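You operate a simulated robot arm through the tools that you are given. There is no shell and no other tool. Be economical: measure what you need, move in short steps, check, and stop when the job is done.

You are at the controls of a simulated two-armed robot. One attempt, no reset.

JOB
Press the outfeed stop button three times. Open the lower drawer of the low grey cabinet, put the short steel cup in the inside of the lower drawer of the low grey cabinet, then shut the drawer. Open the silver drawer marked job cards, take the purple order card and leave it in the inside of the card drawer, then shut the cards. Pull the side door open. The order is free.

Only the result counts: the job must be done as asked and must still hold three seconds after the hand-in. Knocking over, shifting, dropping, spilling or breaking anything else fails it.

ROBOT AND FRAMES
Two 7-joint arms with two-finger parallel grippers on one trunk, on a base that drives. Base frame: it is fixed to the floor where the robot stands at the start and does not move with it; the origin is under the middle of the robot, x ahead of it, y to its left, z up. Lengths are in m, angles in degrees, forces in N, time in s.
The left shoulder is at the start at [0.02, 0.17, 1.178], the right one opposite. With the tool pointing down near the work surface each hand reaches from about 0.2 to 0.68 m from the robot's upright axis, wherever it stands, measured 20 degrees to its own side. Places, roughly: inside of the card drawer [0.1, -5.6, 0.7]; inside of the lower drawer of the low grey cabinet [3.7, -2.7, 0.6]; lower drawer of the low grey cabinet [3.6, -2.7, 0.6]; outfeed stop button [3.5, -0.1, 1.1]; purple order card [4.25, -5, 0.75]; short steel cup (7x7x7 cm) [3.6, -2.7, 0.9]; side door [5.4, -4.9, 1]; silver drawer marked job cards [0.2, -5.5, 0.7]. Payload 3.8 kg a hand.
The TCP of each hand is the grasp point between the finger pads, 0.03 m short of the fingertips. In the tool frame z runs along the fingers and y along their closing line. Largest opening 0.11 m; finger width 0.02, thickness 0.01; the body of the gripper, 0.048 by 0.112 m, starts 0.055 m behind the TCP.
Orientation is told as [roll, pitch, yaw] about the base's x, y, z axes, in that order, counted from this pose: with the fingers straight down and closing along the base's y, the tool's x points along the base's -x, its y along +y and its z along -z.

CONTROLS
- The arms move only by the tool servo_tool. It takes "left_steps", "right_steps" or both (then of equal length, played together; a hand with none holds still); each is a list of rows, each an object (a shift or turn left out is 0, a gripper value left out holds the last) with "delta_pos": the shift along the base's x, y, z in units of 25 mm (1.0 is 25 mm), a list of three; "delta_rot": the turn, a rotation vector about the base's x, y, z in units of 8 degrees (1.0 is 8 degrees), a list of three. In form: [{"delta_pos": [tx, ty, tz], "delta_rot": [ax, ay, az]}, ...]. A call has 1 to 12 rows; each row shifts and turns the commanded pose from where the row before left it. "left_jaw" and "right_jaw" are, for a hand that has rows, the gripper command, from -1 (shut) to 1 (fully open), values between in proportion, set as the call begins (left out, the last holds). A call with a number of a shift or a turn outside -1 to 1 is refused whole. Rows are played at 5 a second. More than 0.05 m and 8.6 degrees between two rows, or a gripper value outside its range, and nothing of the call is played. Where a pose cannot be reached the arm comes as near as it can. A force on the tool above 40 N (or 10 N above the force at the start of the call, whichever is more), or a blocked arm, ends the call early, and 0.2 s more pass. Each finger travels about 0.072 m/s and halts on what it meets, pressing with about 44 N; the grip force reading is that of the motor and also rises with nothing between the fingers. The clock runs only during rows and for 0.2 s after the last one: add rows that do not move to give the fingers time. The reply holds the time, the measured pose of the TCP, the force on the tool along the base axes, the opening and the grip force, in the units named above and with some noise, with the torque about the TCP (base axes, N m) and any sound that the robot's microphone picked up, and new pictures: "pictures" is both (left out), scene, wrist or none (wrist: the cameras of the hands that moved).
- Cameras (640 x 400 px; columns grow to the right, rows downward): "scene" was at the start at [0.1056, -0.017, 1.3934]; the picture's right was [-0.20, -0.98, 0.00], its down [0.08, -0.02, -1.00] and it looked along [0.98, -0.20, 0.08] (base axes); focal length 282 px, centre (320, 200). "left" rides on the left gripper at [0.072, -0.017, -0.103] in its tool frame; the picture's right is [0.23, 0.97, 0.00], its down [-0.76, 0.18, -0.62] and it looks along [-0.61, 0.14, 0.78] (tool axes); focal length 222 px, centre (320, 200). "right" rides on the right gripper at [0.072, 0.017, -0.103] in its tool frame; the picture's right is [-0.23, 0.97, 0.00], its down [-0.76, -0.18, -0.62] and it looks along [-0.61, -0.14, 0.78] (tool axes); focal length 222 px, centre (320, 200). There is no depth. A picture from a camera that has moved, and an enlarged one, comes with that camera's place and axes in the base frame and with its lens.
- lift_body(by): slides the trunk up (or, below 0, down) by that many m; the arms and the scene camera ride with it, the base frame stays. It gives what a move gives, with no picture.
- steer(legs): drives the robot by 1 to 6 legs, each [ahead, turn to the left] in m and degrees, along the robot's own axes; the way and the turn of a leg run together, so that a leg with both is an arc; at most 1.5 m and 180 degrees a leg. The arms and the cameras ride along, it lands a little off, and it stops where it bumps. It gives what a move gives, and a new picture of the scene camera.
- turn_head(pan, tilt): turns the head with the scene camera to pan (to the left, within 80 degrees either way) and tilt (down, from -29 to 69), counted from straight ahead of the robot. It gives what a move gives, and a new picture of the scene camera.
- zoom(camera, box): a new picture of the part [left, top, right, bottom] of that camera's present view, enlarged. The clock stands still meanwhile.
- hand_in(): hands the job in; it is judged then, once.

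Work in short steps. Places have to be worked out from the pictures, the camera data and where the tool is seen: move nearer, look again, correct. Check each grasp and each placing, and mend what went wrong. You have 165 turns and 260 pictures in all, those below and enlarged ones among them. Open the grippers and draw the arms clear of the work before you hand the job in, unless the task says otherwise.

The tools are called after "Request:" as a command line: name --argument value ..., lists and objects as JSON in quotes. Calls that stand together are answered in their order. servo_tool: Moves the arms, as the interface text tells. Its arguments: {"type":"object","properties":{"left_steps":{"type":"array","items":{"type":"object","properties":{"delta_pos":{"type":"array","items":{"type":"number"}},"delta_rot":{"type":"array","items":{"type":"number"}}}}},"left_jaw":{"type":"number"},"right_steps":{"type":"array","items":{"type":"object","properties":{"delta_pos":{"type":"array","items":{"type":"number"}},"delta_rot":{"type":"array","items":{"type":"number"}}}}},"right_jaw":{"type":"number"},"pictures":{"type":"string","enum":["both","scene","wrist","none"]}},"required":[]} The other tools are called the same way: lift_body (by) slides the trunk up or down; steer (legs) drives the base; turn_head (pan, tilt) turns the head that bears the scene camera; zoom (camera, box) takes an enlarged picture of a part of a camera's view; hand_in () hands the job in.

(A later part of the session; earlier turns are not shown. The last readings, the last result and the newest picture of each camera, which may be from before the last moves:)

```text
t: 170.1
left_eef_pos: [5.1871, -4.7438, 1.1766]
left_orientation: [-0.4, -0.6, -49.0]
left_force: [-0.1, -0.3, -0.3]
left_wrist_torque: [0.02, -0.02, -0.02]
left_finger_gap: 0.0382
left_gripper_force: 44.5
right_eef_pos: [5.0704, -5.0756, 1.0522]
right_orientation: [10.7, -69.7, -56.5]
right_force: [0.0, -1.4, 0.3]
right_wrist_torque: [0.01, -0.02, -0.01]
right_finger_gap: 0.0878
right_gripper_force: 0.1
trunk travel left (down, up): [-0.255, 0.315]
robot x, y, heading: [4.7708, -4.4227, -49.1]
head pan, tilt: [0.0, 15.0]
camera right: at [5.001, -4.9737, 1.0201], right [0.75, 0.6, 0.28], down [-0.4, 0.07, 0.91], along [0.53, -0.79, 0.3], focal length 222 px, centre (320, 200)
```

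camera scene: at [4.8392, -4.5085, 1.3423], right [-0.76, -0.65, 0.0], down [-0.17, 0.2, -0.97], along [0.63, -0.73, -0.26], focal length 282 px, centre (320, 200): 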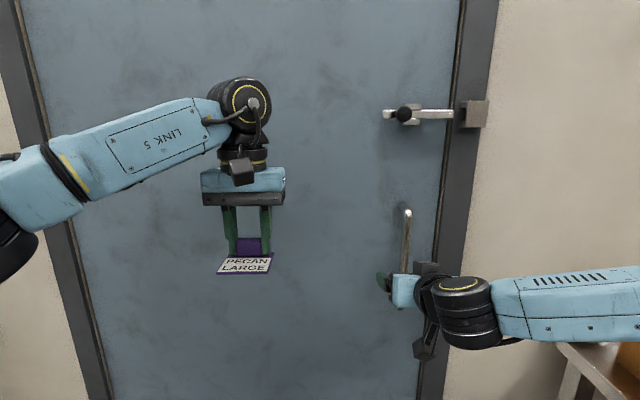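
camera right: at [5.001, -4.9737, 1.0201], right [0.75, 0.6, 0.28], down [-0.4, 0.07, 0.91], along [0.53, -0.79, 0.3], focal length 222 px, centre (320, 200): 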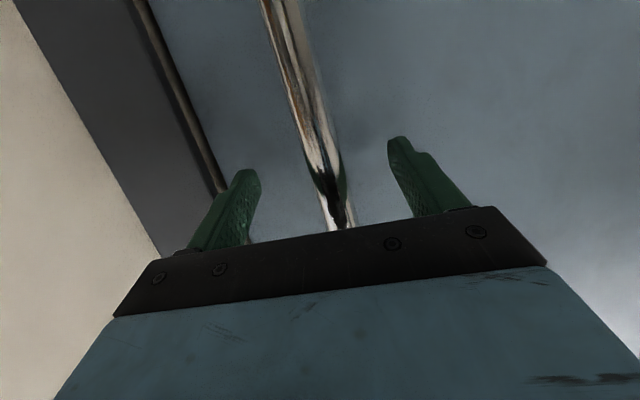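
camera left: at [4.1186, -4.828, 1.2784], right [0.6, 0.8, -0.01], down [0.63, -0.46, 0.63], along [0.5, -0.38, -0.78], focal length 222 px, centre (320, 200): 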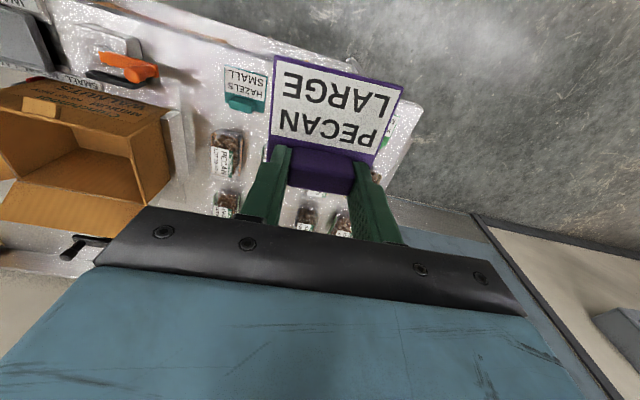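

Bar is centred and close. Advance 1 cm more and close.

Request:
servo_tool --right_steps '[{"delta_pos": [0.22, -0.4, 0]}]' --pictures "none"

Request:
servo_tool --right_steps '[{}, {}, {}, {}, {}, {}]' --right_jaw -1 --pictures "wrist"

```text
t: 170.5
left_eef_pos: [5.1868, -4.7424, 1.1752]
left_orientation: [-0.4, -0.6, -49.0]
left_force: [0.1, -0.1, -0.1]
left_wrist_torque: [0.0, -0.01, 0.03]
left_finger_gap: 0.0382
left_gripper_force: 44.7
right_eef_pos: [5.076, -5.0845, 1.052]
right_orientation: [10.7, -69.9, -56.5]
right_force: [0.3, 0.5, 0.7]
right_wrist_torque: [0.02, 0.01, -0.02]
right_finger_gap: 0.0883
right_gripper_force: 0.1
trunk travel left (down, up): [-0.255, 0.315]
robot x, y, heading: [4.7635, -4.4225, -49.2]
head pan, tilt: [0.0, 15.0]
```

```text
t: 171.9
left_eef_pos: [5.1907, -4.7403, 1.1748]
left_orientation: [-0.5, -0.6, -49.1]
left_force: [-0.1, 0.3, 0.1]
left_wrist_torque: [0.01, 0.04, 0.01]
left_finger_gap: 0.0383
left_gripper_force: 44.4
right_eef_pos: [5.0836, -5.0779, 1.0509]
right_orientation: [10.2, -69.7, -55.2]
right_force: [25.3, 17.6, -1.2]
right_wrist_torque: [-1.07, 0.63, -0.28]
right_finger_gap: 0.0207
right_gripper_force: 45.6
trunk travel left (down, up): [-0.255, 0.315]
robot x, y, heading: [4.7665, -4.4205, -49.2]
head pan, tilt: [0.0, 15.0]
camera right: at [5.0117, -4.977, 1.0207], right [0.74, 0.62, 0.27], down [-0.4, 0.07, 0.92], along [0.54, -0.79, 0.3], focal length 222 px, centre (320, 200)
```

right: 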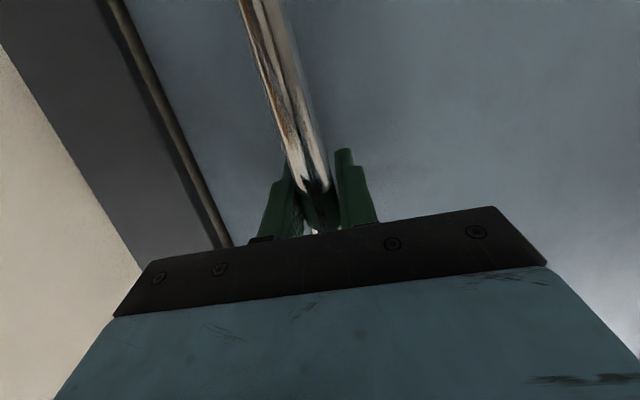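

Handle gripped. Test pull 7.5 cm by arm.

Request:
servo_tool --right_steps '[{"delta_pos": [-0.3, 0.38, 0]}, {"delta_pos": [-0.5, 0.6, 0]}, {"delta_pos": [-0.6, 0.72, 0]}, {"delta_pos": [-0.6, 0.76, 0]}]' --pictures "scene"

```text
t: 172.7
left_eef_pos: [5.1857, -4.7401, 1.1769]
left_orientation: [-0.4, -0.8, -49.0]
left_force: [-0.4, 0.1, 0.1]
left_wrist_torque: [0.02, -0.02, 0.0]
left_finger_gap: 0.0385
left_gripper_force: 44.2
right_eef_pos: [5.0526, -5.0319, 1.0516]
right_orientation: [11.3, -69.9, -54.7]
right_force: [9.9, 9.2, 2.0]
right_wrist_torque: [-0.52, 0.89, 0.13]
right_finger_gap: 0.0211
right_gripper_force: 45.0
trunk travel left (down, up): [-0.255, 0.315]
robot x, y, heading: [4.7613, -4.4248, -49.1]
head pan, tilt: [0.0, 15.0]
stopped in row 4 (right hand): the force on the tool passed its limit at 43 N (the readings are from after the stop); the commanded pose is now the measured one
camera scene: at [4.8397, -4.5066, 1.3425], right [-0.76, -0.65, 0.0], down [-0.17, 0.2, -0.97], along [0.63, -0.73, -0.26], focal length 282 px, centre (320, 200)
```

scene: 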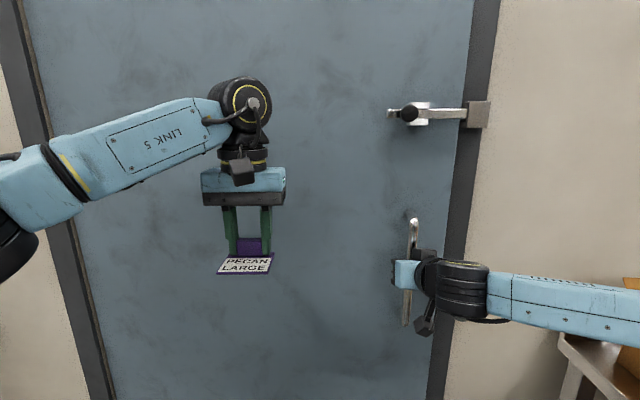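

The door is opening; the motion matches an arc of radius ~0.85 m about a hinge near (5.77,-4.59). Continue along the arc to ~12°, turning the tool with it.

Request:
servo_tool --right_steps '[{"delta_pos": [-0.42, 0.7, 0], "delta_rot": [0, 0, -0.17]}, {"delta_pos": [-0.4, 0.72, 0], "delta_rot": [0, 0, -0.17]}, {"delta_pos": [-0.4, 0.72, 0], "delta_rot": [0, 0, -0.17]}, {"delta_pos": [-0.37, 0.72, 0], "delta_rot": [0, 0, -0.17]}, {"delta_pos": [-0.36, 0.73, 0], "delta_rot": [0, 0, -0.17]}, {"delta_pos": [-0.36, 0.73, 0], "delta_rot": [0, 0, -0.17]}]' --pictures "scene"

```text
t: 174.1
left_eef_pos: [5.1896, -4.7389, 1.1753]
left_orientation: [-0.6, -0.6, -48.9]
left_force: [0.3, 0.3, 0.2]
left_wrist_torque: [-0.04, -0.01, 0.01]
left_finger_gap: 0.0384
left_gripper_force: 43.9
right_eef_pos: [4.9972, -4.9232, 1.0516]
right_orientation: [11.2, -69.9, -63.1]
right_force: [24.5, 13.2, 5.8]
right_wrist_torque: [-0.93, 0.69, -0.14]
right_finger_gap: 0.0209
right_gripper_force: 45.7
trunk travel left (down, up): [-0.255, 0.315]
robot x, y, heading: [4.767, -4.4245, -49.3]
head pan, tilt: [0.0, 15.0]
camera scene: at [4.8431, -4.5042, 1.3424], right [-0.76, -0.65, 0.0], down [-0.17, 0.19, -0.97], along [0.63, -0.73, -0.26], focal length 282 px, centre (320, 200)
```

scene: 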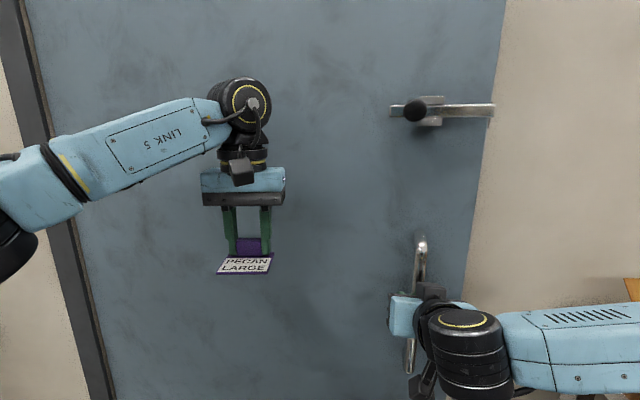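

Door ~12° open. Retract the left hand (card) from the door's swing, then drive back in a gentle arc that matches the handle's path.

Request:
servo_tool --left_steps '[{"delta_pos": [-0.64, 0.77, 0]}, {"delta_pos": [-0.64, 0.77, 0]}, {"delta_pos": [-0.64, 0.77, 0]}, {"delta_pos": [-0.64, 0.77, 0]}, {"delta_pos": [-0.64, 0.77, 0]}, {"delta_pos": [-0.64, 0.77, 0]}, {"delta_pos": [-0.64, 0.77, 0]}]' --pictures "none"

Request:
steer --legs '[[-0.09, 2.5]]'

```text
t: 175.7
left_eef_pos: [5.08, -4.6045, 1.1763]
left_orientation: [-0.6, -0.6, -49.1]
left_force: [-0.1, 0.2, -0.3]
left_wrist_torque: [0.01, 0.01, 0.01]
left_finger_gap: 0.0383
left_gripper_force: 43.9
right_eef_pos: [4.9978, -4.9254, 1.0523]
right_orientation: [11.1, -69.9, -63.1]
right_force: [29.2, 12.5, 9.1]
right_wrist_torque: [-0.55, 1.06, -0.43]
right_finger_gap: 0.0208
right_gripper_force: 45.0
trunk travel left (down, up): [-0.255, 0.315]
robot x, y, heading: [4.7683, -4.4189, -49.1]
head pan, tilt: [0.0, 15.0]
```

```text
t: 176.6
left_eef_pos: [5.0636, -4.5827, 1.1753]
left_orientation: [-0.6, -0.6, -48.2]
left_force: [-0.3, 0.5, 0.9]
left_wrist_torque: [-0.06, -0.03, 0.02]
left_finger_gap: 0.0382
left_gripper_force: 43.9
right_eef_pos: [4.9887, -4.9018, 1.0524]
right_orientation: [11.3, -70.1, -62.3]
right_force: [14.6, 14.0, -16.5]
right_wrist_torque: [-1.06, 0.97, -0.07]
right_finger_gap: 0.0211
right_gripper_force: 44.8
trunk travel left (down, up): [-0.255, 0.315]
robot x, y, heading: [4.7524, -4.404, -48.1]
head pan, tilt: [0.0, 15.0]
stopped in leg 1: the force on the tool passed its limit at 43 N (the readings are from after the stop); the commanded pose is now the measured one
camera scene: at [4.8264, -4.485, 1.3424], right [-0.75, -0.67, 0.0], down [-0.17, 0.19, -0.97], along [0.64, -0.72, -0.26], focal length 282 px, centre (320, 200)
```

scene: 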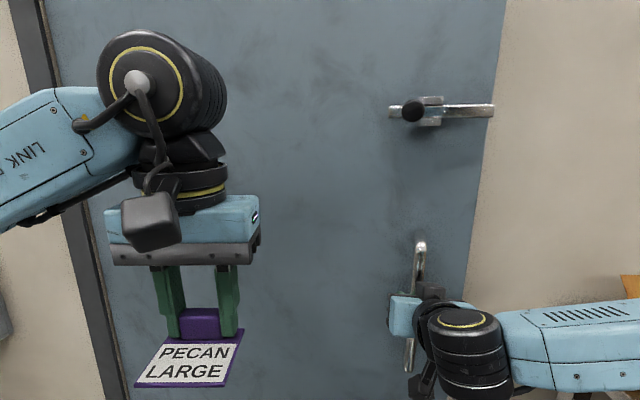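

Forces build from the lateral mismatch. I continue by arm along the arc with a bit more leftward motion.

Request:
servo_tool --right_steps '[{"delta_pos": [0.15, 0.25, 0]}, {"delta_pos": [-0.3, 0.8, 0], "delta_rot": [0, 0, -0.2]}, {"delta_pos": [-0.28, 0.8, 0], "delta_rot": [0, 0, -0.2]}, {"delta_pos": [-0.26, 0.8, 0], "delta_rot": [0, 0, -0.2]}, {"delta_pos": [-0.24, 0.8, 0], "delta_rot": [0, 0, -0.2]}, {"delta_pos": [-0.22, 0.8, 0], "delta_rot": [0, 0, -0.2]}, {"delta_pos": [-0.2, 0.8, 0], "delta_rot": [0, 0, -0.2]}]' --pictures "scene"

```text
t: 178.2
left_eef_pos: [5.0633, -4.587, 1.1757]
left_orientation: [-0.4, -0.7, -48.2]
left_force: [0.7, 0.0, -0.8]
left_wrist_torque: [0.01, -0.02, -0.01]
left_finger_gap: 0.0384
left_gripper_force: 44.1
right_eef_pos: [4.9495, -4.7817, 1.0536]
right_orientation: [9.4, -70.1, -70.2]
right_force: [-5.1, 2.5, -3.7]
right_wrist_torque: [-0.64, 1.14, 0.11]
right_finger_gap: 0.0207
right_gripper_force: 44.7
trunk travel left (down, up): [-0.255, 0.315]
robot x, y, heading: [4.754, -4.4057, -48.5]
head pan, tilt: [0.0, 15.0]
stopped in row 7 (right hand): the force on the tool passed its limit at 41 N (the readings are from after the stop); the commanded pose is now the measured one
camera scene: at [4.825, -4.4873, 1.3429], right [-0.75, -0.66, 0.0], down [-0.17, 0.19, -0.97], along [0.64, -0.72, -0.26], focal length 282 px, centre (320, 200)
```

scene: 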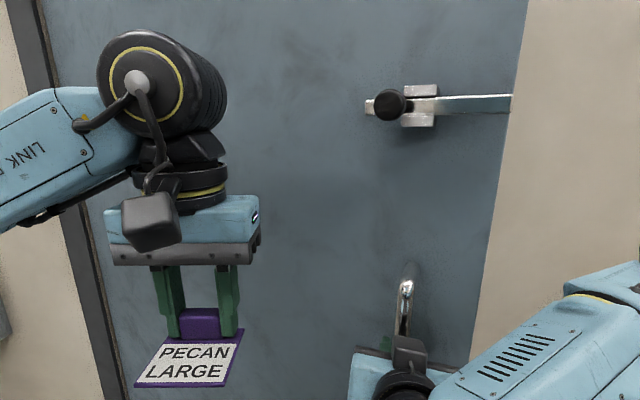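

Door ~22° open. Release the handle and back the base away 0.3 m, so I can then hook the door's inner edge.

Request:
servo_tool --right_steps '[{}, {}, {}, {}]' --right_jaw 1 --pictures "wrist"

Request:
steer --legs '[[-0.32, 0]]'

```text
t: 179.2
left_eef_pos: [5.0635, -4.5869, 1.1764]
left_orientation: [-0.4, -0.5, -48.1]
left_force: [0.2, 0.0, -0.3]
left_wrist_torque: [-0.02, -0.01, 0.03]
left_finger_gap: 0.0382
left_gripper_force: 43.7
right_eef_pos: [4.9512, -4.7828, 1.0541]
right_orientation: [10.6, -70.2, -71.4]
right_force: [0.5, 0.1, 0.8]
right_wrist_torque: [-0.02, 0.03, -0.03]
right_finger_gap: 0.1099
right_gripper_force: 0.0
trunk travel left (down, up): [-0.255, 0.315]
robot x, y, heading: [4.7496, -4.4057, -48.3]
head pan, tilt: [0.0, 15.0]
camera right: at [4.9116, -4.6674, 1.0218], right [0.88, 0.39, 0.27], down [-0.37, 0.18, 0.91], along [0.31, -0.9, 0.3], focal length 222 px, centre (320, 200)
```

right: 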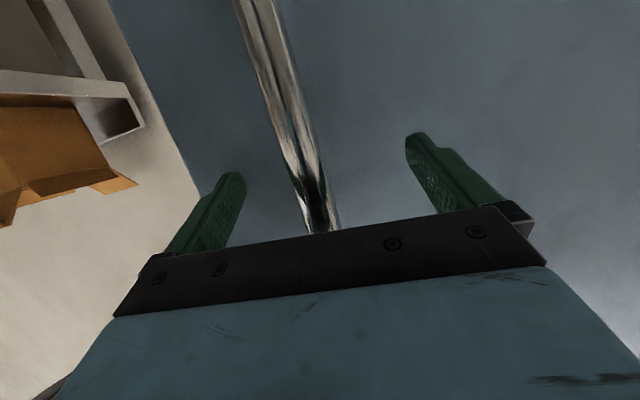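

```text
t: 181.3
left_eef_pos: [4.8472, -4.347, 1.1747]
left_orientation: [-0.4, -0.5, -48.3]
left_force: [0.3, -0.2, 0.2]
left_wrist_torque: [0.02, -0.02, -0.01]
left_finger_gap: 0.0382
left_gripper_force: 44.2
right_eef_pos: [4.7374, -4.5421, 1.0546]
right_orientation: [10.6, -70.3, -71.6]
right_force: [-0.6, -0.2, 0.2]
right_wrist_torque: [-0.01, 0.0, 0.01]
right_finger_gap: 0.11
right_gripper_force: 0.1
trunk travel left (down, up): [-0.255, 0.315]
robot x, y, heading: [4.5365, -4.1631, -48.6]
head pan, tilt: [0.0, 15.0]
camera scene: at [4.6114, -4.2471, 1.3425], right [-0.75, -0.66, 0.0], down [-0.17, 0.19, -0.97], along [0.64, -0.72, -0.26], focal length 282 px, centre (320, 200)
```

scene: 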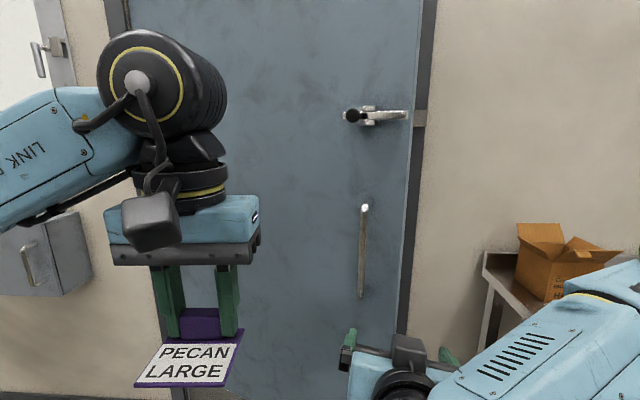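

Door stays open at ~22°. I re-grip the handle with the arm more extended: drive 0.08 m forward and advance the hand 0.18 m.

Request:
steer --legs '[[0.08, 0]]'

Request:
servo_tool --right_steps '[{"delta_pos": [0.64, -0.75, 0]}, {"delta_pos": [0.64, -0.75, 0]}, {"delta_pos": [0.64, -0.75, 0]}, {"delta_pos": [0.64, -0.75, 0]}, {"delta_pos": [0.64, -0.75, 0]}, {"delta_pos": [0.64, -0.75, 0]}]' --right_jaw 1

```text
t: 182.4
left_eef_pos: [4.9001, -4.407, 1.1743]
left_orientation: [-0.3, -0.3, -48.5]
left_force: [-1.0, -0.2, -0.7]
left_wrist_torque: [0.01, 0.0, -0.02]
left_finger_gap: 0.0382
left_gripper_force: 43.6
right_eef_pos: [4.7887, -4.6022, 1.0533]
right_orientation: [10.4, -70.2, -71.5]
right_force: [2.3, 0.4, 0.6]
right_wrist_torque: [0.02, 0.02, -0.01]
right_finger_gap: 0.1101
right_gripper_force: 0.1
trunk travel left (down, up): [-0.255, 0.315]
robot x, y, heading: [4.5911, -4.2203, -48.7]
head pan, tilt: [0.0, 15.0]
camera scene: at [4.6641, -4.3072, 1.3423], right [-0.75, -0.66, 0.0], down [-0.17, 0.2, -0.97], along [0.64, -0.73, -0.26], focal length 282 px, centre (320, 200)
```

scene: 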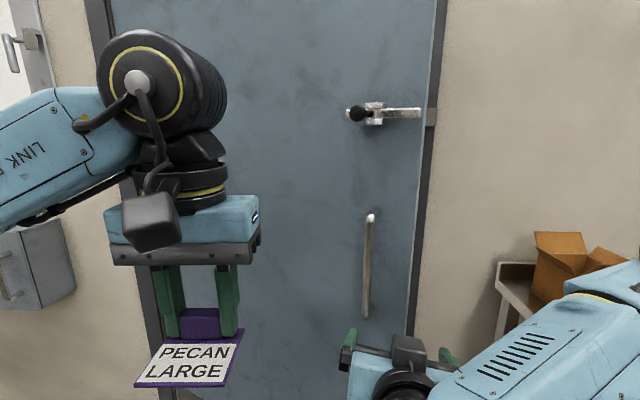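

```text
t: 183.8
left_eef_pos: [4.9017, -4.4051, 1.1748]
left_orientation: [-0.4, -0.5, -48.6]
left_force: [0.8, 0.6, -0.9]
left_wrist_torque: [0.0, 0.01, -0.01]
left_finger_gap: 0.0385
left_gripper_force: 44.2
right_eef_pos: [4.8862, -4.7158, 1.0546]
right_orientation: [10.6, -70.3, -71.6]
right_force: [0.4, -0.3, 0.6]
right_wrist_torque: [0.01, 0.0, 0.03]
right_finger_gap: 0.1101
right_gripper_force: 0.0
trunk travel left (down, up): [-0.255, 0.315]
robot x, y, heading: [4.5863, -4.2219, -48.4]
head pan, tilt: [0.0, 15.0]
camera scene: at [4.6635, -4.3064, 1.3423], right [-0.75, -0.66, 0.0], down [-0.17, 0.19, -0.97], along [0.64, -0.73, -0.26], focal length 282 px, centre (320, 200)
camera right: at [4.8458, -4.5991, 1.0214], right [0.88, 0.39, 0.27], down [-0.36, 0.18, 0.91], along [0.3, -0.9, 0.3], focal length 222 px, centre (320, 200)
```

scene: 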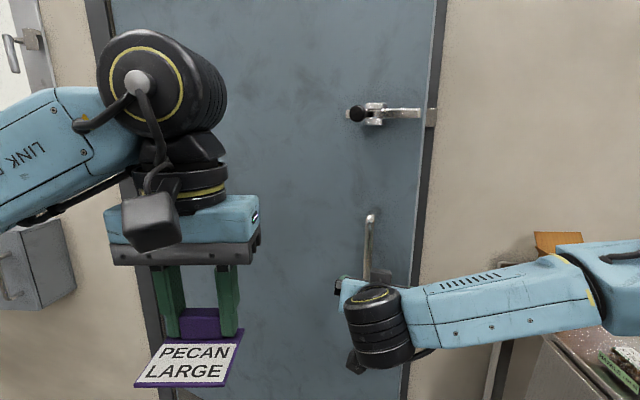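
right: 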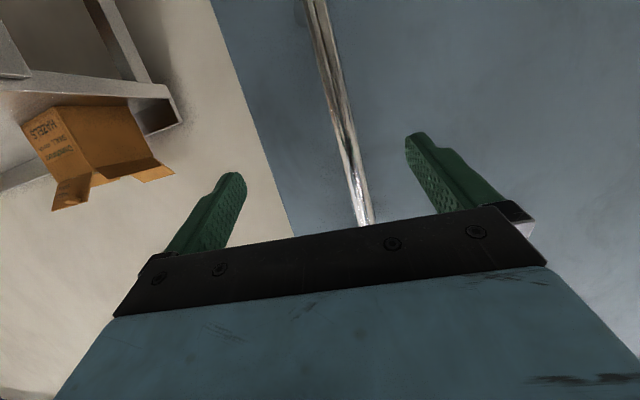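

Bar between fingers. Advance the last ~9 cm and close.

Request:
servo_tool --right_steps '[{"delta_pos": [0.65, -0.67, 0]}, {"delta_pos": [0.65, -0.67, 0]}, {"delta_pos": [0.65, -0.67, 0]}, {"delta_pos": [0.6, -0.67, 0]}]' --pictures "none"

Request:
servo_tool --right_steps '[{}, {}, {}, {}, {}, {}]' --right_jaw -1 --pictures "wrist"

```text
t: 184.8
left_eef_pos: [4.9006, -4.4064, 1.1757]
left_orientation: [-0.3, -0.5, -48.5]
left_force: [-0.4, -0.3, -0.8]
left_wrist_torque: [-0.03, 0.02, -0.03]
left_finger_gap: 0.0382
left_gripper_force: 44.4
right_eef_pos: [4.9474, -4.7829, 1.0529]
right_orientation: [10.5, -70.3, -71.6]
right_force: [-0.3, 0.3, -0.2]
right_wrist_torque: [0.02, 0.0, -0.02]
right_finger_gap: 0.1097
right_gripper_force: 0.0
trunk travel left (down, up): [-0.255, 0.315]
robot x, y, heading: [4.5909, -4.2197, -48.8]
head pan, tilt: [0.0, 15.0]
```

```text
t: 186.2
left_eef_pos: [4.9012, -4.4065, 1.1764]
left_orientation: [-0.4, -0.5, -48.6]
left_force: [0.1, 0.2, -0.1]
left_wrist_torque: [0.01, 0.02, -0.01]
left_finger_gap: 0.0386
left_gripper_force: 44.1
right_eef_pos: [4.9481, -4.7811, 1.0535]
right_orientation: [10.3, -70.2, -71.4]
right_force: [-1.6, 0.2, 0.6]
right_wrist_torque: [-0.32, 1.11, 0.0]
right_finger_gap: 0.0207
right_gripper_force: 45.1
trunk travel left (down, up): [-0.255, 0.315]
robot x, y, heading: [4.5881, -4.22, -48.6]
head pan, tilt: [0.0, 15.0]
camera right: at [4.9075, -4.6659, 1.0204], right [0.88, 0.39, 0.27], down [-0.36, 0.18, 0.91], along [0.3, -0.9, 0.3], focal length 222 px, centre (320, 200)
```

right: 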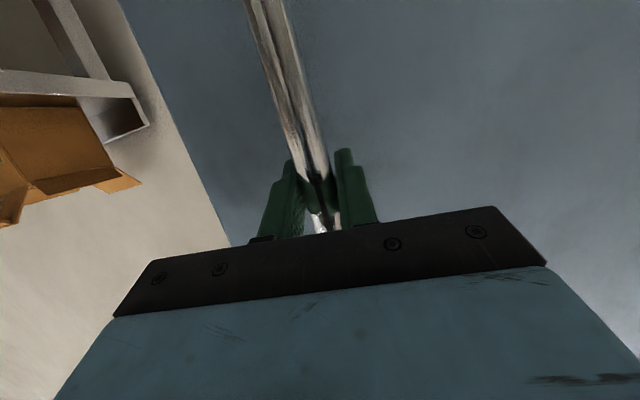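

Gripped again. Tuck the left hand (card) out of the door's sweep, then pull along the arc from 22° to ~38°.

Request:
servo_tool --left_steps '[{"delta_pos": [-0.9, 0.3, 0]}, {"delta_pos": [-0.9, 0.3, 0]}, {"delta_pos": [-0.9, 0.3, 0]}, {"delta_pos": [-0.9, 0.3, 0]}, {"delta_pos": [-0.9, 0.3, 0]}]' --pictures "none"

Request:
servo_tool --right_steps '[{"delta_pos": [-0.15, 0.77, 0], "delta_rot": [0, 0, -0.17]}, {"delta_pos": [-0.15, 0.77, 0], "delta_rot": [0, 0, -0.17]}, {"delta_pos": [-0.14, 0.77, 0], "delta_rot": [0, 0, -0.17]}, {"delta_pos": [-0.13, 0.77, 0], "delta_rot": [0, 0, -0.17]}, {"delta_pos": [-0.12, 0.77, 0], "delta_rot": [0, 0, -0.17]}, {"delta_pos": [-0.1, 0.77, 0], "delta_rot": [0, 0, -0.17]}, {"delta_pos": [-0.06, 0.78, 0], "delta_rot": [0, 0, -0.17]}, {"delta_pos": [-0.05, 0.78, 0], "delta_rot": [0, 0, -0.17]}, {"delta_pos": [-0.03, 0.78, 0], "delta_rot": [0, 0, -0.17]}, {"delta_pos": [-0.02, 0.79, 0], "delta_rot": [0, 0, -0.17]}, {"delta_pos": [0, 0.79, 0], "delta_rot": [0, 0, -0.17]}, {"delta_pos": [0, 0.79, 0], "delta_rot": [0, 0, -0.17]}]' --pictures "scene"

```text
t: 187.4
left_eef_pos: [4.7878, -4.3698, 1.1732]
left_orientation: [-0.3, -0.5, -48.5]
left_force: [0.1, 1.0, 0.4]
left_wrist_torque: [0.01, 0.03, -0.01]
left_finger_gap: 0.0385
left_gripper_force: 43.5
right_eef_pos: [4.9474, -4.7815, 1.0521]
right_orientation: [10.6, -70.3, -71.7]
right_force: [-3.2, -1.0, 0.2]
right_wrist_torque: [-0.74, 0.66, 0.29]
right_finger_gap: 0.0207
right_gripper_force: 44.9
trunk travel left (down, up): [-0.255, 0.315]
robot x, y, heading: [4.5907, -4.222, -48.6]
head pan, tilt: [0.0, 15.0]
```

```text
t: 190.0
left_eef_pos: [4.793, -4.3688, 1.1729]
left_orientation: [-0.6, -0.4, -48.5]
left_force: [0.2, 0.0, -0.5]
left_wrist_torque: [0.0, 0.0, -0.03]
left_finger_gap: 0.0382
left_gripper_force: 44.1
right_eef_pos: [4.9314, -4.546, 1.0526]
right_orientation: [10.3, -69.9, -87.2]
right_force: [33.3, 0.9, -7.2]
right_wrist_torque: [-0.33, 1.07, 0.14]
right_finger_gap: 0.0207
right_gripper_force: 45.5
trunk travel left (down, up): [-0.255, 0.315]
robot x, y, heading: [4.5881, -4.2179, -48.6]
head pan, tilt: [0.0, 15.0]
camera scene: at [4.6687, -4.3054, 1.3421], right [-0.75, -0.66, 0.0], down [-0.18, 0.19, -0.97], along [0.64, -0.73, -0.26], focal length 282 px, centre (320, 200)
```

scene: 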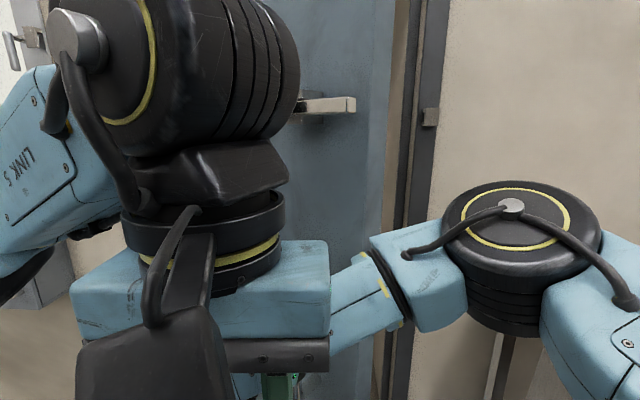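

Door ~38° open, but the right wrist is nearing the left hand. Raise the left hand well clear first.

Request:
servo_tool --left_steps '[{"delta_pos": [-0.2, 0.2, 1]}, {"delta_pos": [-0.2, 0.2, 1]}, {"delta_pos": [-0.2, 0.2, 1]}, {"delta_pos": [-0.2, 0.2, 1]}, {"delta_pos": [0, 0, 1]}, {"delta_pos": [0, 0, 1]}, {"delta_pos": [0, 0, 1]}, {"delta_pos": [0, 0, 1]}]' --pictures "scene"

```text
t: 191.0
left_eef_pos: [4.7754, -4.352, 1.2672]
left_orientation: [0.2, -0.6, -47.8]
left_force: [8.9, -7.6, -11.5]
left_wrist_torque: [0.14, 0.13, 0.08]
left_finger_gap: 0.0384
left_gripper_force: 43.9
right_eef_pos: [4.93, -4.5474, 1.0524]
right_orientation: [10.5, -69.9, -87.2]
right_force: [18.5, -0.3, -4.3]
right_wrist_torque: [-0.16, 0.89, 0.19]
right_finger_gap: 0.021
right_gripper_force: 45.0
trunk travel left (down, up): [-0.255, 0.315]
robot x, y, heading: [4.5897, -4.2211, -48.8]
head pan, tilt: [0.0, 15.0]
stopped in row 5 (left hand): the force on the tool passed its limit at 52 N (the readings are from after the stop); the commanded pose is now the measured one
camera scene: at [4.6676, -4.3064, 1.3444], right [-0.75, -0.66, 0.0], down [-0.16, 0.18, -0.97], along [0.65, -0.73, -0.24], focal length 282 px, centre (320, 200)
```

scene: 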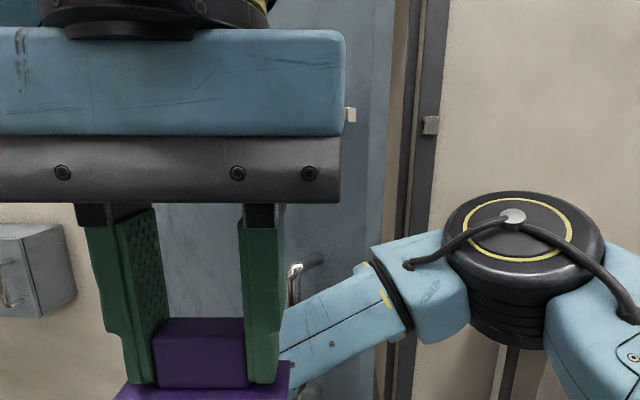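

The left hand touched near the head; move it forward-left out of the way.

Request:
servo_tool --left_steps '[{"delta_pos": [0.5, -0.3, -0.3]}, {"delta_pos": [0.75, 0.63, 0]}, {"delta_pos": [0.75, 0.63, 0]}, {"delta_pos": [0.75, 0.63, 0]}, {"delta_pos": [0.5, 0.9, 0]}, {"delta_pos": [0.4, 0.95, 0]}, {"delta_pos": [0.3, 0.95, 0]}, {"delta_pos": [0.2, 0.95, 0]}, {"delta_pos": [0.1, 0.95, 0]}]' --pictures "scene"

```text
t: 193.0
left_eef_pos: [4.8815, -4.1928, 1.2602]
left_orientation: [-0.1, -0.4, -48.0]
left_force: [-0.1, 0.0, -0.6]
left_wrist_torque: [0.01, 0.03, -0.01]
left_finger_gap: 0.0379
left_gripper_force: 44.3
right_eef_pos: [4.9302, -4.5475, 1.0537]
right_orientation: [10.5, -70.0, -87.4]
right_force: [30.0, 0.4, -5.5]
right_wrist_torque: [-0.34, 1.01, -0.12]
right_finger_gap: 0.0208
right_gripper_force: 44.7
trunk travel left (down, up): [-0.255, 0.315]
robot x, y, heading: [4.5865, -4.2199, -48.5]
head pan, tilt: [0.0, 15.0]
camera scene: at [4.6683, -4.3061, 1.3421], right [-0.75, -0.66, 0.0], down [-0.17, 0.19, -0.97], along [0.64, -0.73, -0.26], focal length 282 px, centre (320, 200)
```

scene: 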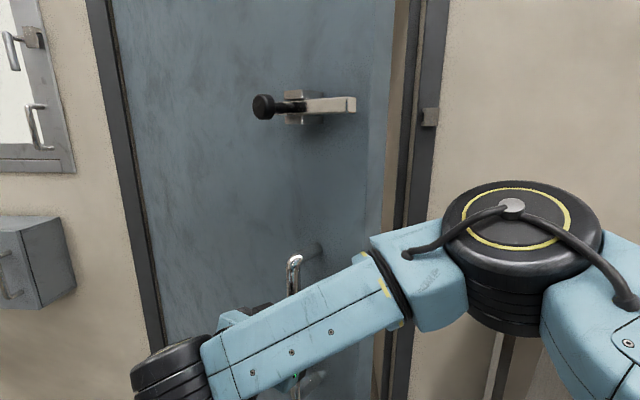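

Left hand clear. Continue the arc to ~48°.

Request:
servo_tool --right_steps '[{"delta_pos": [0.35, 0.2, 0]}, {"delta_pos": [0.08, 0.75, 0], "delta_rot": [0, 0, -0.12]}, {"delta_pos": [0.1, 0.75, 0], "delta_rot": [0, 0, -0.12]}, {"delta_pos": [0.12, 0.75, 0], "delta_rot": [0, 0, -0.12]}, {"delta_pos": [0.14, 0.75, 0], "delta_rot": [0, 0, -0.12]}, {"delta_pos": [0.16, 0.75, 0], "delta_rot": [0, 0, -0.12]}, {"delta_pos": [0.18, 0.75, 0], "delta_rot": [0, 0, -0.12]}, {"delta_pos": [0.2, 0.75, 0], "delta_rot": [0, 0, -0.12]}]' --pictures "scene"

```text
t: 194.6
left_eef_pos: [4.8812, -4.1926, 1.2623]
left_orientation: [0.0, -0.5, -47.9]
left_force: [-1.2, -0.6, 0.0]
left_wrist_torque: [-0.02, 0.03, 0.0]
left_finger_gap: 0.0383
left_gripper_force: 43.8
right_eef_pos: [4.9365, -4.475, 1.0586]
right_orientation: [10.2, -69.3, -92.2]
right_force: [15.6, -1.9, -10.1]
right_wrist_torque: [-0.31, 0.82, 0.07]
right_finger_gap: 0.0211
right_gripper_force: 44.5
right hand out of reach, approached as far as the arm can: row 5, 6, 7
trunk travel left (down, up): [-0.255, 0.315]
robot x, y, heading: [4.5931, -4.2236, -48.7]
head pan, tilt: [0.0, 15.0]
stopped in row 7 (right hand): the force on the tool passed its limit at 42 N (the readings are from after the stop); the commanded pose is now the measured one
camera scene: at [4.6676, -4.3067, 1.3424], right [-0.75, -0.66, 0.0], down [-0.17, 0.19, -0.97], along [0.64, -0.72, -0.26], focal length 282 px, centre (320, 200)
```

scene: 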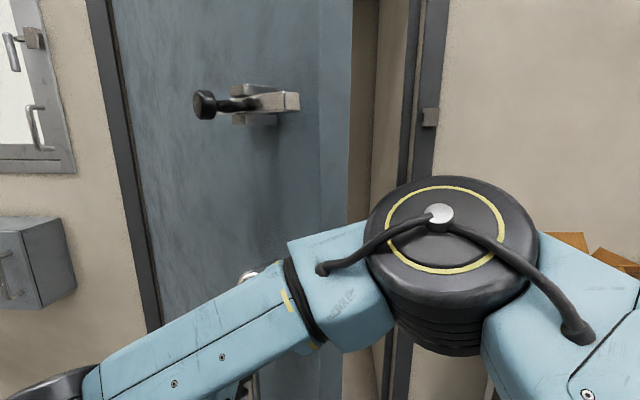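

Door ~43° open, arm at its limit. Release the handle and back away; then I'll push the door wider from its inner side.

Request:
servo_tool --right_steps '[{}, {}, {}, {}]' --right_jaw 1 --pictures "wrist"

```text
t: 195.6
left_eef_pos: [4.8774, -4.1933, 1.2615]
left_orientation: [0.1, -0.6, -47.9]
left_force: [-0.2, -0.4, -0.7]
left_wrist_torque: [0.01, -0.03, 0.01]
left_finger_gap: 0.0384
left_gripper_force: 43.7
right_eef_pos: [4.9346, -4.4754, 1.0591]
right_orientation: [11.0, -69.3, -93.2]
right_force: [0.8, -0.1, -0.6]
right_wrist_torque: [-0.01, -0.04, 0.01]
right_finger_gap: 0.1101
right_gripper_force: 0.0
trunk travel left (down, up): [-0.255, 0.315]
robot x, y, heading: [4.5881, -4.221, -48.8]
head pan, tilt: [0.0, 15.0]
camera right: at [4.9391, -4.3525, 1.029], right [0.96, 0.04, 0.28], down [-0.28, 0.29, 0.92], along [-0.04, -0.96, 0.29], focal length 222 px, centre (320, 200)
```

right: 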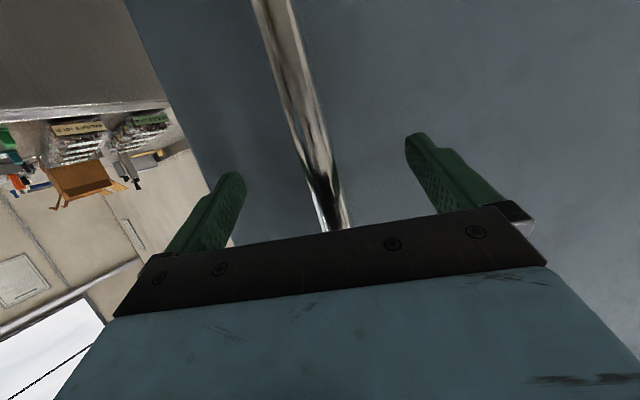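

Request:
steer --legs '[[-0.3, 0]]'

```text
t: 197.7
left_eef_pos: [4.6813, -3.9699, 1.2621]
left_orientation: [0.1, -0.6, -47.6]
left_force: [0.5, 0.9, -0.1]
left_wrist_torque: [0.02, -0.02, -0.01]
left_finger_gap: 0.0383
left_gripper_force: 44.0
right_eef_pos: [4.7404, -4.2524, 1.0602]
right_orientation: [11.2, -69.4, -92.8]
right_force: [-0.2, 0.7, 0.4]
right_wrist_torque: [0.01, 0.01, 0.03]
right_finger_gap: 0.1098
right_gripper_force: 0.0
trunk travel left (down, up): [-0.255, 0.315]
robot x, y, heading: [4.3938, -3.9999, -48.2]
head pan, tilt: [0.0, 15.0]
camera scene: at [4.4682, -4.0845, 1.3425], right [-0.74, -0.67, 0.0], down [-0.17, 0.19, -0.97], along [0.64, -0.72, -0.26], focal length 282 px, centre (320, 200)
```

scene: 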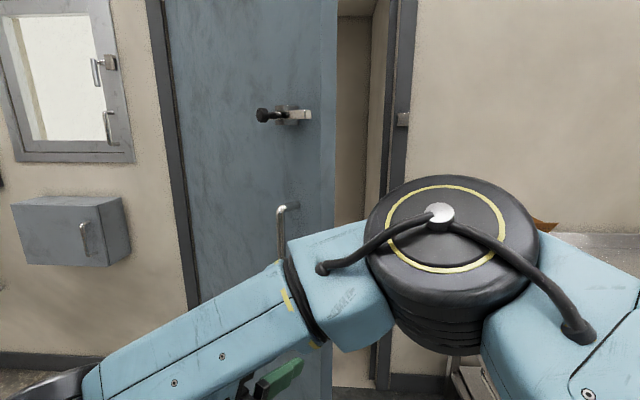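

Door stays ~43° open. Move the right hand to the right of the door edge, pointing forward, fingers shut.

Request:
servo_tool --right_steps '[{"delta_pos": [-0.87, -0.95, 0], "delta_rot": [0, 0, 0.4]}, {"delta_pos": [-0.87, -0.95, 0], "delta_rot": [0, 0, 0.4]}, {"delta_pos": [-0.87, -0.95, 0], "delta_rot": [0, 0, 0.4]}, {"delta_pos": [-0.87, -0.95, 0], "delta_rot": [0, 0, 0.4]}, {"delta_pos": [-0.87, -0.95, 0], "delta_rot": [0, 0, 0.4]}, {"delta_pos": [-0.87, -0.95, 0], "delta_rot": [0, 0, 0.4]}, {"delta_pos": [-0.87, -0.95, 0], "delta_rot": [0, 0, 0.4]}, {"delta_pos": [-0.87, -0.95, 0], "delta_rot": [0, 0, 0.4]}, {"delta_pos": [-0.87, -0.95, 0], "delta_rot": [0, 0, 0.4]}, {"delta_pos": [-0.87, -0.95, 0], "delta_rot": [0, 0, 0.4]}]' --right_jaw -1 --pictures "scene"

```text
t: 199.8
left_eef_pos: [4.6807, -3.9693, 1.2623]
left_orientation: [0.1, -0.6, -47.5]
left_force: [-0.3, 1.0, -0.8]
left_wrist_torque: [-0.05, 0.0, 0.01]
left_finger_gap: 0.0381
left_gripper_force: 43.8
right_eef_pos: [4.528, -4.4893, 1.0709]
right_orientation: [10.5, -69.2, -60.3]
right_force: [-0.5, -0.4, 0.0]
right_wrist_torque: [0.0, 0.01, -0.03]
right_finger_gap: 0.0
right_gripper_force: 37.3
right hand out of reach, approached as far as the arm can: row 10
trunk travel left (down, up): [-0.255, 0.315]
robot x, y, heading: [4.3937, -4.002, -48.2]
head pan, tilt: [0.0, 15.0]
camera scene: at [4.4683, -4.0842, 1.3425], right [-0.74, -0.67, 0.0], down [-0.17, 0.19, -0.97], along [0.64, -0.72, -0.26], focal length 282 px, centre (320, 200)
```

scene: 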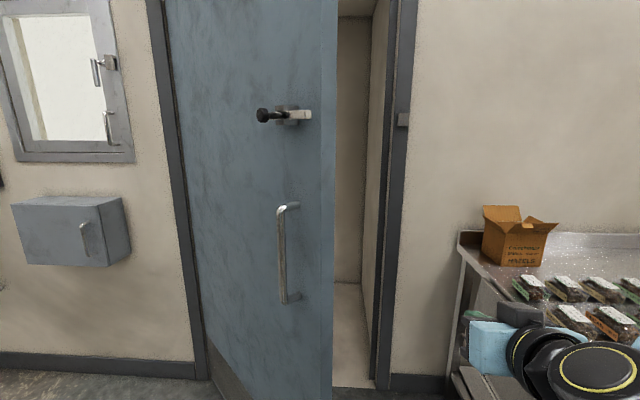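

Clear view: I drive 0.22 m forward and extend the right hand past the door edge on its right side.

Request:
steer --legs '[[0.22, 0]]'

Request:
servo_tool --right_steps '[{"delta_pos": [0.64, -0.77, 0]}, {"delta_pos": [0.64, -0.77, 0]}, {"delta_pos": [0.64, -0.77, 0]}, {"delta_pos": [0.64, -0.77, 0]}, {"delta_pos": [0.64, -0.77, 0]}, {"delta_pos": [0.64, -0.77, 0]}, {"delta_pos": [0.64, -0.77, 0]}, {"delta_pos": [0.64, -0.77, 0]}]' --pictures "scene"

```text
t: 201.5
left_eef_pos: [4.8272, -4.1317, 1.2628]
left_orientation: [0.2, -0.6, -47.3]
left_force: [-0.7, 0.4, -0.3]
left_wrist_torque: [0.01, 0.02, 0.02]
left_finger_gap: 0.0381
left_gripper_force: 44.0
right_eef_pos: [4.6742, -4.6503, 1.0695]
right_orientation: [10.7, -69.1, -60.3]
right_force: [-0.6, 0.6, 0.2]
right_wrist_torque: [-0.01, -0.03, -0.01]
right_finger_gap: 0.0003
right_gripper_force: 37.8
trunk travel left (down, up): [-0.255, 0.315]
robot x, y, heading: [4.5408, -4.1619, -48.0]
head pan, tilt: [0.0, 15.0]
camera scene: at [4.6147, -4.247, 1.3423], right [-0.74, -0.67, 0.0], down [-0.17, 0.19, -0.97], along [0.65, -0.72, -0.26], focal length 282 px, centre (320, 200)
```

scene: 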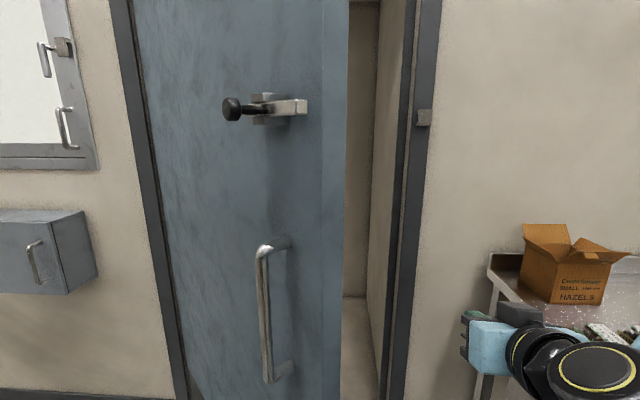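

```text
t: 203.3
left_eef_pos: [4.8259, -4.1315, 1.2614]
left_orientation: [0.1, -0.6, -47.3]
left_force: [0.1, -0.2, -0.4]
left_wrist_torque: [0.03, 0.01, 0.0]
left_finger_gap: 0.0381
left_gripper_force: 44.0
right_eef_pos: [4.802, -4.8043, 1.0706]
right_orientation: [10.5, -69.2, -60.3]
right_force: [-0.7, -0.6, -0.8]
right_wrist_torque: [-0.02, 0.0, 0.03]
right_finger_gap: 0.0
right_gripper_force: 37.8
trunk travel left (down, up): [-0.255, 0.315]
robot x, y, heading: [4.5396, -4.1615, -48.0]
head pan, tilt: [0.0, 15.0]
camera scene: at [4.6144, -4.2466, 1.3423], right [-0.74, -0.67, 0.0], down [-0.17, 0.19, -0.97], along [0.65, -0.72, -0.26], focal length 282 px, centre (320, 200)
```

scene: 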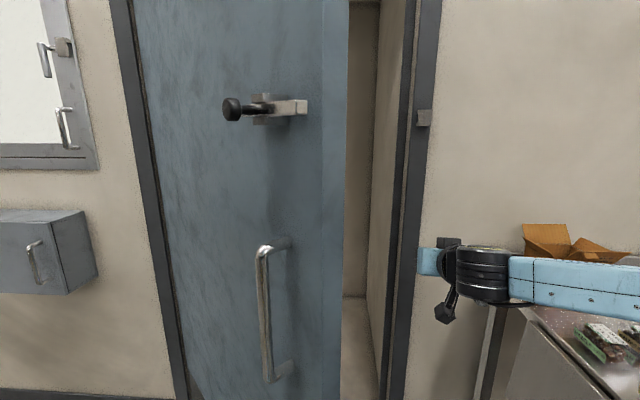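

Hand is right of the edge and deep enough. Sweep left in steps.

Request:
servo_tool --right_steps '[{"delta_pos": [0.77, 0.64, 0]}, {"delta_pos": [0.77, 0.64, 0]}, {"delta_pos": [0.77, 0.64, 0]}, {"delta_pos": [0.77, 0.64, 0]}, {"delta_pos": [0.77, 0.64, 0]}, {"delta_pos": [0.77, 0.64, 0]}, {"delta_pos": [0.77, 0.64, 0]}, {"delta_pos": [0.77, 0.64, 0]}]' --pictures "scene"

```text
t: 205.1
left_eef_pos: [4.8309, -4.1285, 1.2605]
left_orientation: [-0.1, -0.5, -47.2]
left_force: [1.1, 1.1, -1.0]
left_wrist_torque: [-0.04, 0.04, 0.02]
left_finger_gap: 0.0384
left_gripper_force: 43.9
right_eef_pos: [4.9604, -4.6726, 1.0699]
right_orientation: [10.0, -69.1, -59.8]
right_force: [0.9, -0.6, 0.2]
right_wrist_torque: [-0.01, 0.01, -0.07]
right_finger_gap: 0.0
right_gripper_force: 37.8
trunk travel left (down, up): [-0.255, 0.315]
robot x, y, heading: [4.539, -4.1608, -47.6]
head pan, tilt: [0.0, 15.0]
camera scene: at [4.6187, -4.2444, 1.3422], right [-0.74, -0.67, 0.0], down [-0.18, 0.19, -0.97], along [0.65, -0.72, -0.26], focal length 282 px, centre (320, 200)
```

scene: 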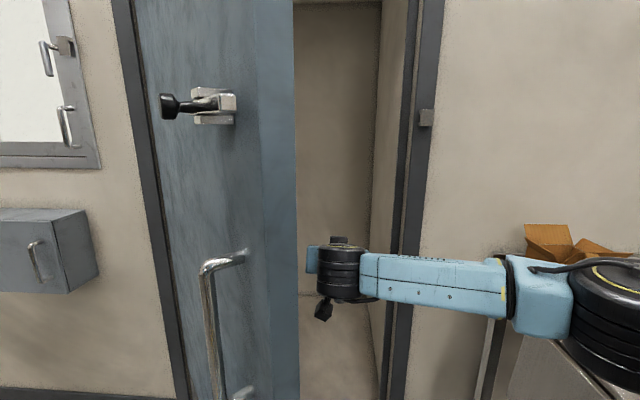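

Works well; the door is being pushed wider. Continue left and slightly back.

Request:
servo_tool --right_steps '[{"delta_pos": [0.6, 0.75, 0]}, {"delta_pos": [0.6, 0.75, 0]}, {"delta_pos": [0.6, 0.75, 0]}, {"delta_pos": [0.6, 0.75, 0]}, {"delta_pos": [0.6, 0.75, 0]}, {"delta_pos": [0.6, 0.75, 0]}]' --pictures "scene"

```text
t: 206.5
left_eef_pos: [4.8274, -4.1303, 1.2615]
left_orientation: [0.1, -0.6, -47.3]
left_force: [0.3, -0.1, -0.6]
left_wrist_torque: [-0.01, 0.02, 0.0]
left_finger_gap: 0.0386
left_gripper_force: 43.6
right_eef_pos: [5.0452, -4.5632, 1.0693]
right_orientation: [10.6, -69.2, -60.3]
right_force: [0.3, 1.5, -0.1]
right_wrist_torque: [0.0, 0.01, -0.02]
right_finger_gap: 0.0
right_gripper_force: 38.0
trunk travel left (down, up): [-0.255, 0.315]
robot x, y, heading: [4.538, -4.1625, -48.1]
head pan, tilt: [0.0, 15.0]
camera scene: at [4.6143, -4.2458, 1.3424], right [-0.74, -0.67, 0.0], down [-0.17, 0.19, -0.97], along [0.65, -0.72, -0.26], focal length 282 px, centre (320, 200)
```

scene: 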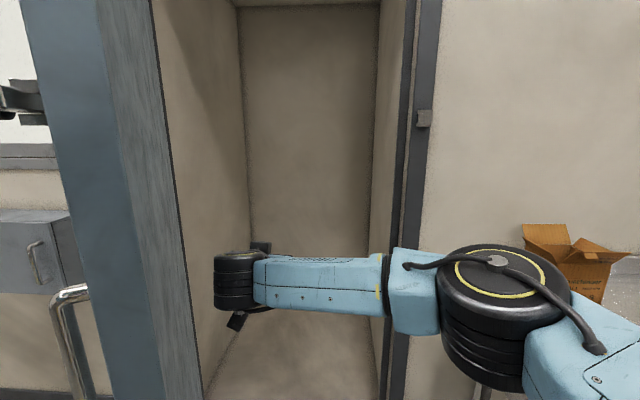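

The door is now wide open (~80°). Back straight out.

Request:
steer --legs '[[-0.5, 0]]'

Request:
turn_head --pan -70 --tilt 8

```text
t: 209.5
left_eef_pos: [4.4913, -3.7602, 1.2624]
left_orientation: [0.1, -0.6, -47.0]
left_force: [1.5, -0.6, -0.7]
left_wrist_torque: [-0.02, -0.02, -0.01]
left_finger_gap: 0.0384
left_gripper_force: 44.3
right_eef_pos: [4.7129, -4.1919, 1.0694]
right_orientation: [10.6, -69.3, -60.1]
right_force: [0.2, 0.3, -0.6]
right_wrist_torque: [-0.03, -0.01, 0.01]
right_finger_gap: 0.0
right_gripper_force: 37.3
trunk travel left (down, up): [-0.255, 0.315]
robot x, y, heading: [4.203, -3.7929, -47.4]
head pan, tilt: [0.0, 15.0]
camera scene: at [4.28, -3.8765, 1.3424], right [-0.74, -0.67, 0.0], down [-0.17, 0.19, -0.97], along [0.65, -0.71, -0.26], focal length 282 px, centre (320, 200)
```

scene: 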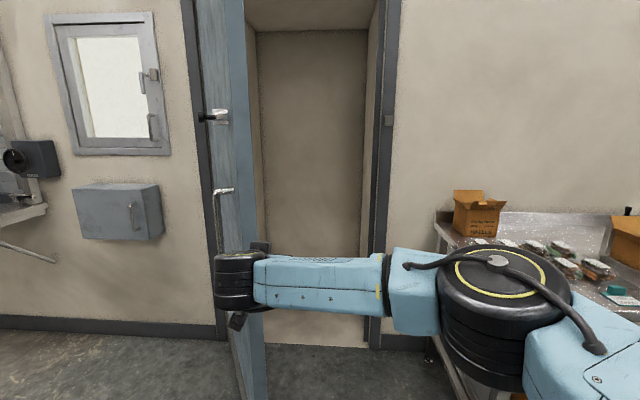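

```text
t: 210.9
left_eef_pos: [4.4929, -3.7614, 1.2608]
left_orientation: [0.0, -0.6, -47.0]
left_force: [-0.2, 0.1, -0.2]
left_wrist_torque: [0.04, -0.01, 0.01]
left_finger_gap: 0.0381
left_gripper_force: 44.4
right_eef_pos: [4.7128, -4.1925, 1.0699]
right_orientation: [10.7, -69.2, -60.1]
right_force: [-0.4, 0.1, 0.1]
right_wrist_torque: [0.0, -0.01, 0.01]
right_finger_gap: 0.0
right_gripper_force: 37.7
trunk travel left (down, up): [-0.255, 0.315]
robot x, y, heading: [4.203, -3.7918, -47.8]
head pan, tilt: [-70.0, 8.0]
camera scene: at [4.1745, -3.8898, 1.3538], right [-0.89, 0.46, 0.0], down [0.06, 0.12, -0.99], along [-0.46, -0.88, -0.14], focal length 282 px, centre (320, 200)
```

scene: 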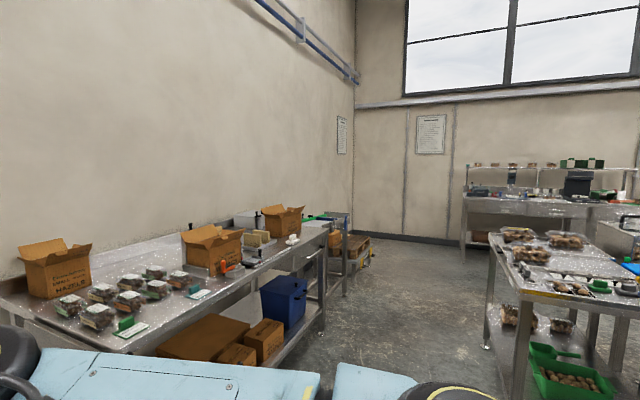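

Door remains wide open. Zoom toward the far bench where the job-cards drawer should be.

Request:
zoom --camera "scene" --box '[440, 140, 640, 265]'

Request:
turn_head --pan -79 --tilt 30

```text
3.20 times, centred on (540, 202) of scene
camera zoom: at [4.1745, -3.8898, 1.3538], right [-0.89, 0.46, 0.0], down [0.06, 0.12, -0.99], along [-0.46, -0.88, -0.14], focal length 902 px, centre (-384, 192)
```

zoom: 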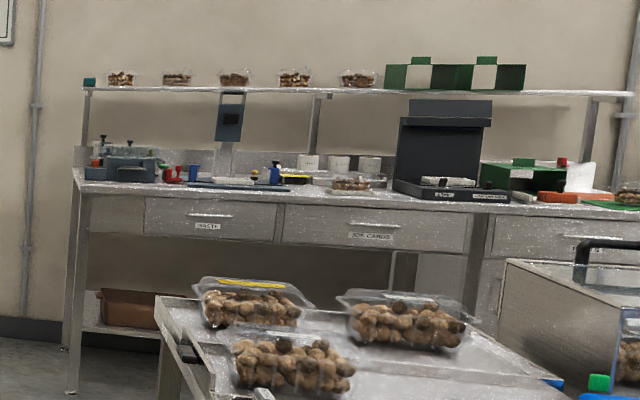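

```text
t: 211.7
left_eef_pos: [4.4926, -3.7613, 1.262]
left_orientation: [0.0, -0.6, -47.0]
left_force: [-0.1, 0.2, -0.2]
left_wrist_torque: [0.02, -0.02, 0.03]
left_finger_gap: 0.0382
left_gripper_force: 44.0
right_eef_pos: [4.7128, -4.1928, 1.0705]
right_orientation: [10.6, -69.1, -60.0]
right_force: [-0.3, 0.2, 0.5]
right_wrist_torque: [0.02, 0.0, -0.03]
right_finger_gap: 0.0
right_gripper_force: 37.8
trunk travel left (down, up): [-0.255, 0.315]
robot x, y, heading: [4.2082, -3.7898, -47.5]
head pan, tilt: [-79.0, 30.0]
camera scene: at [4.1635, -3.8803, 1.3182], right [-0.8, 0.6, 0.0], down [0.3, 0.4, -0.87], along [-0.52, -0.69, -0.5], focal length 282 px, centre (320, 200)
```

scene: 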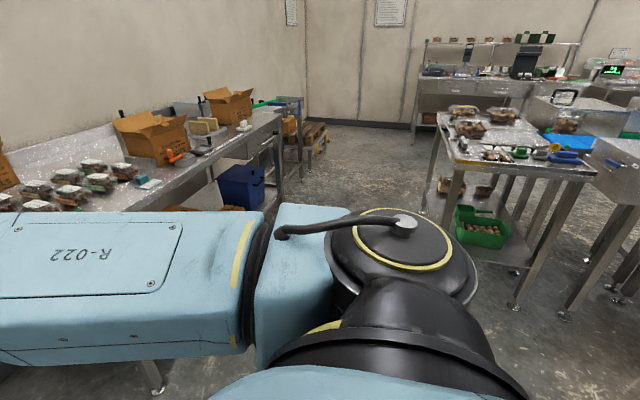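

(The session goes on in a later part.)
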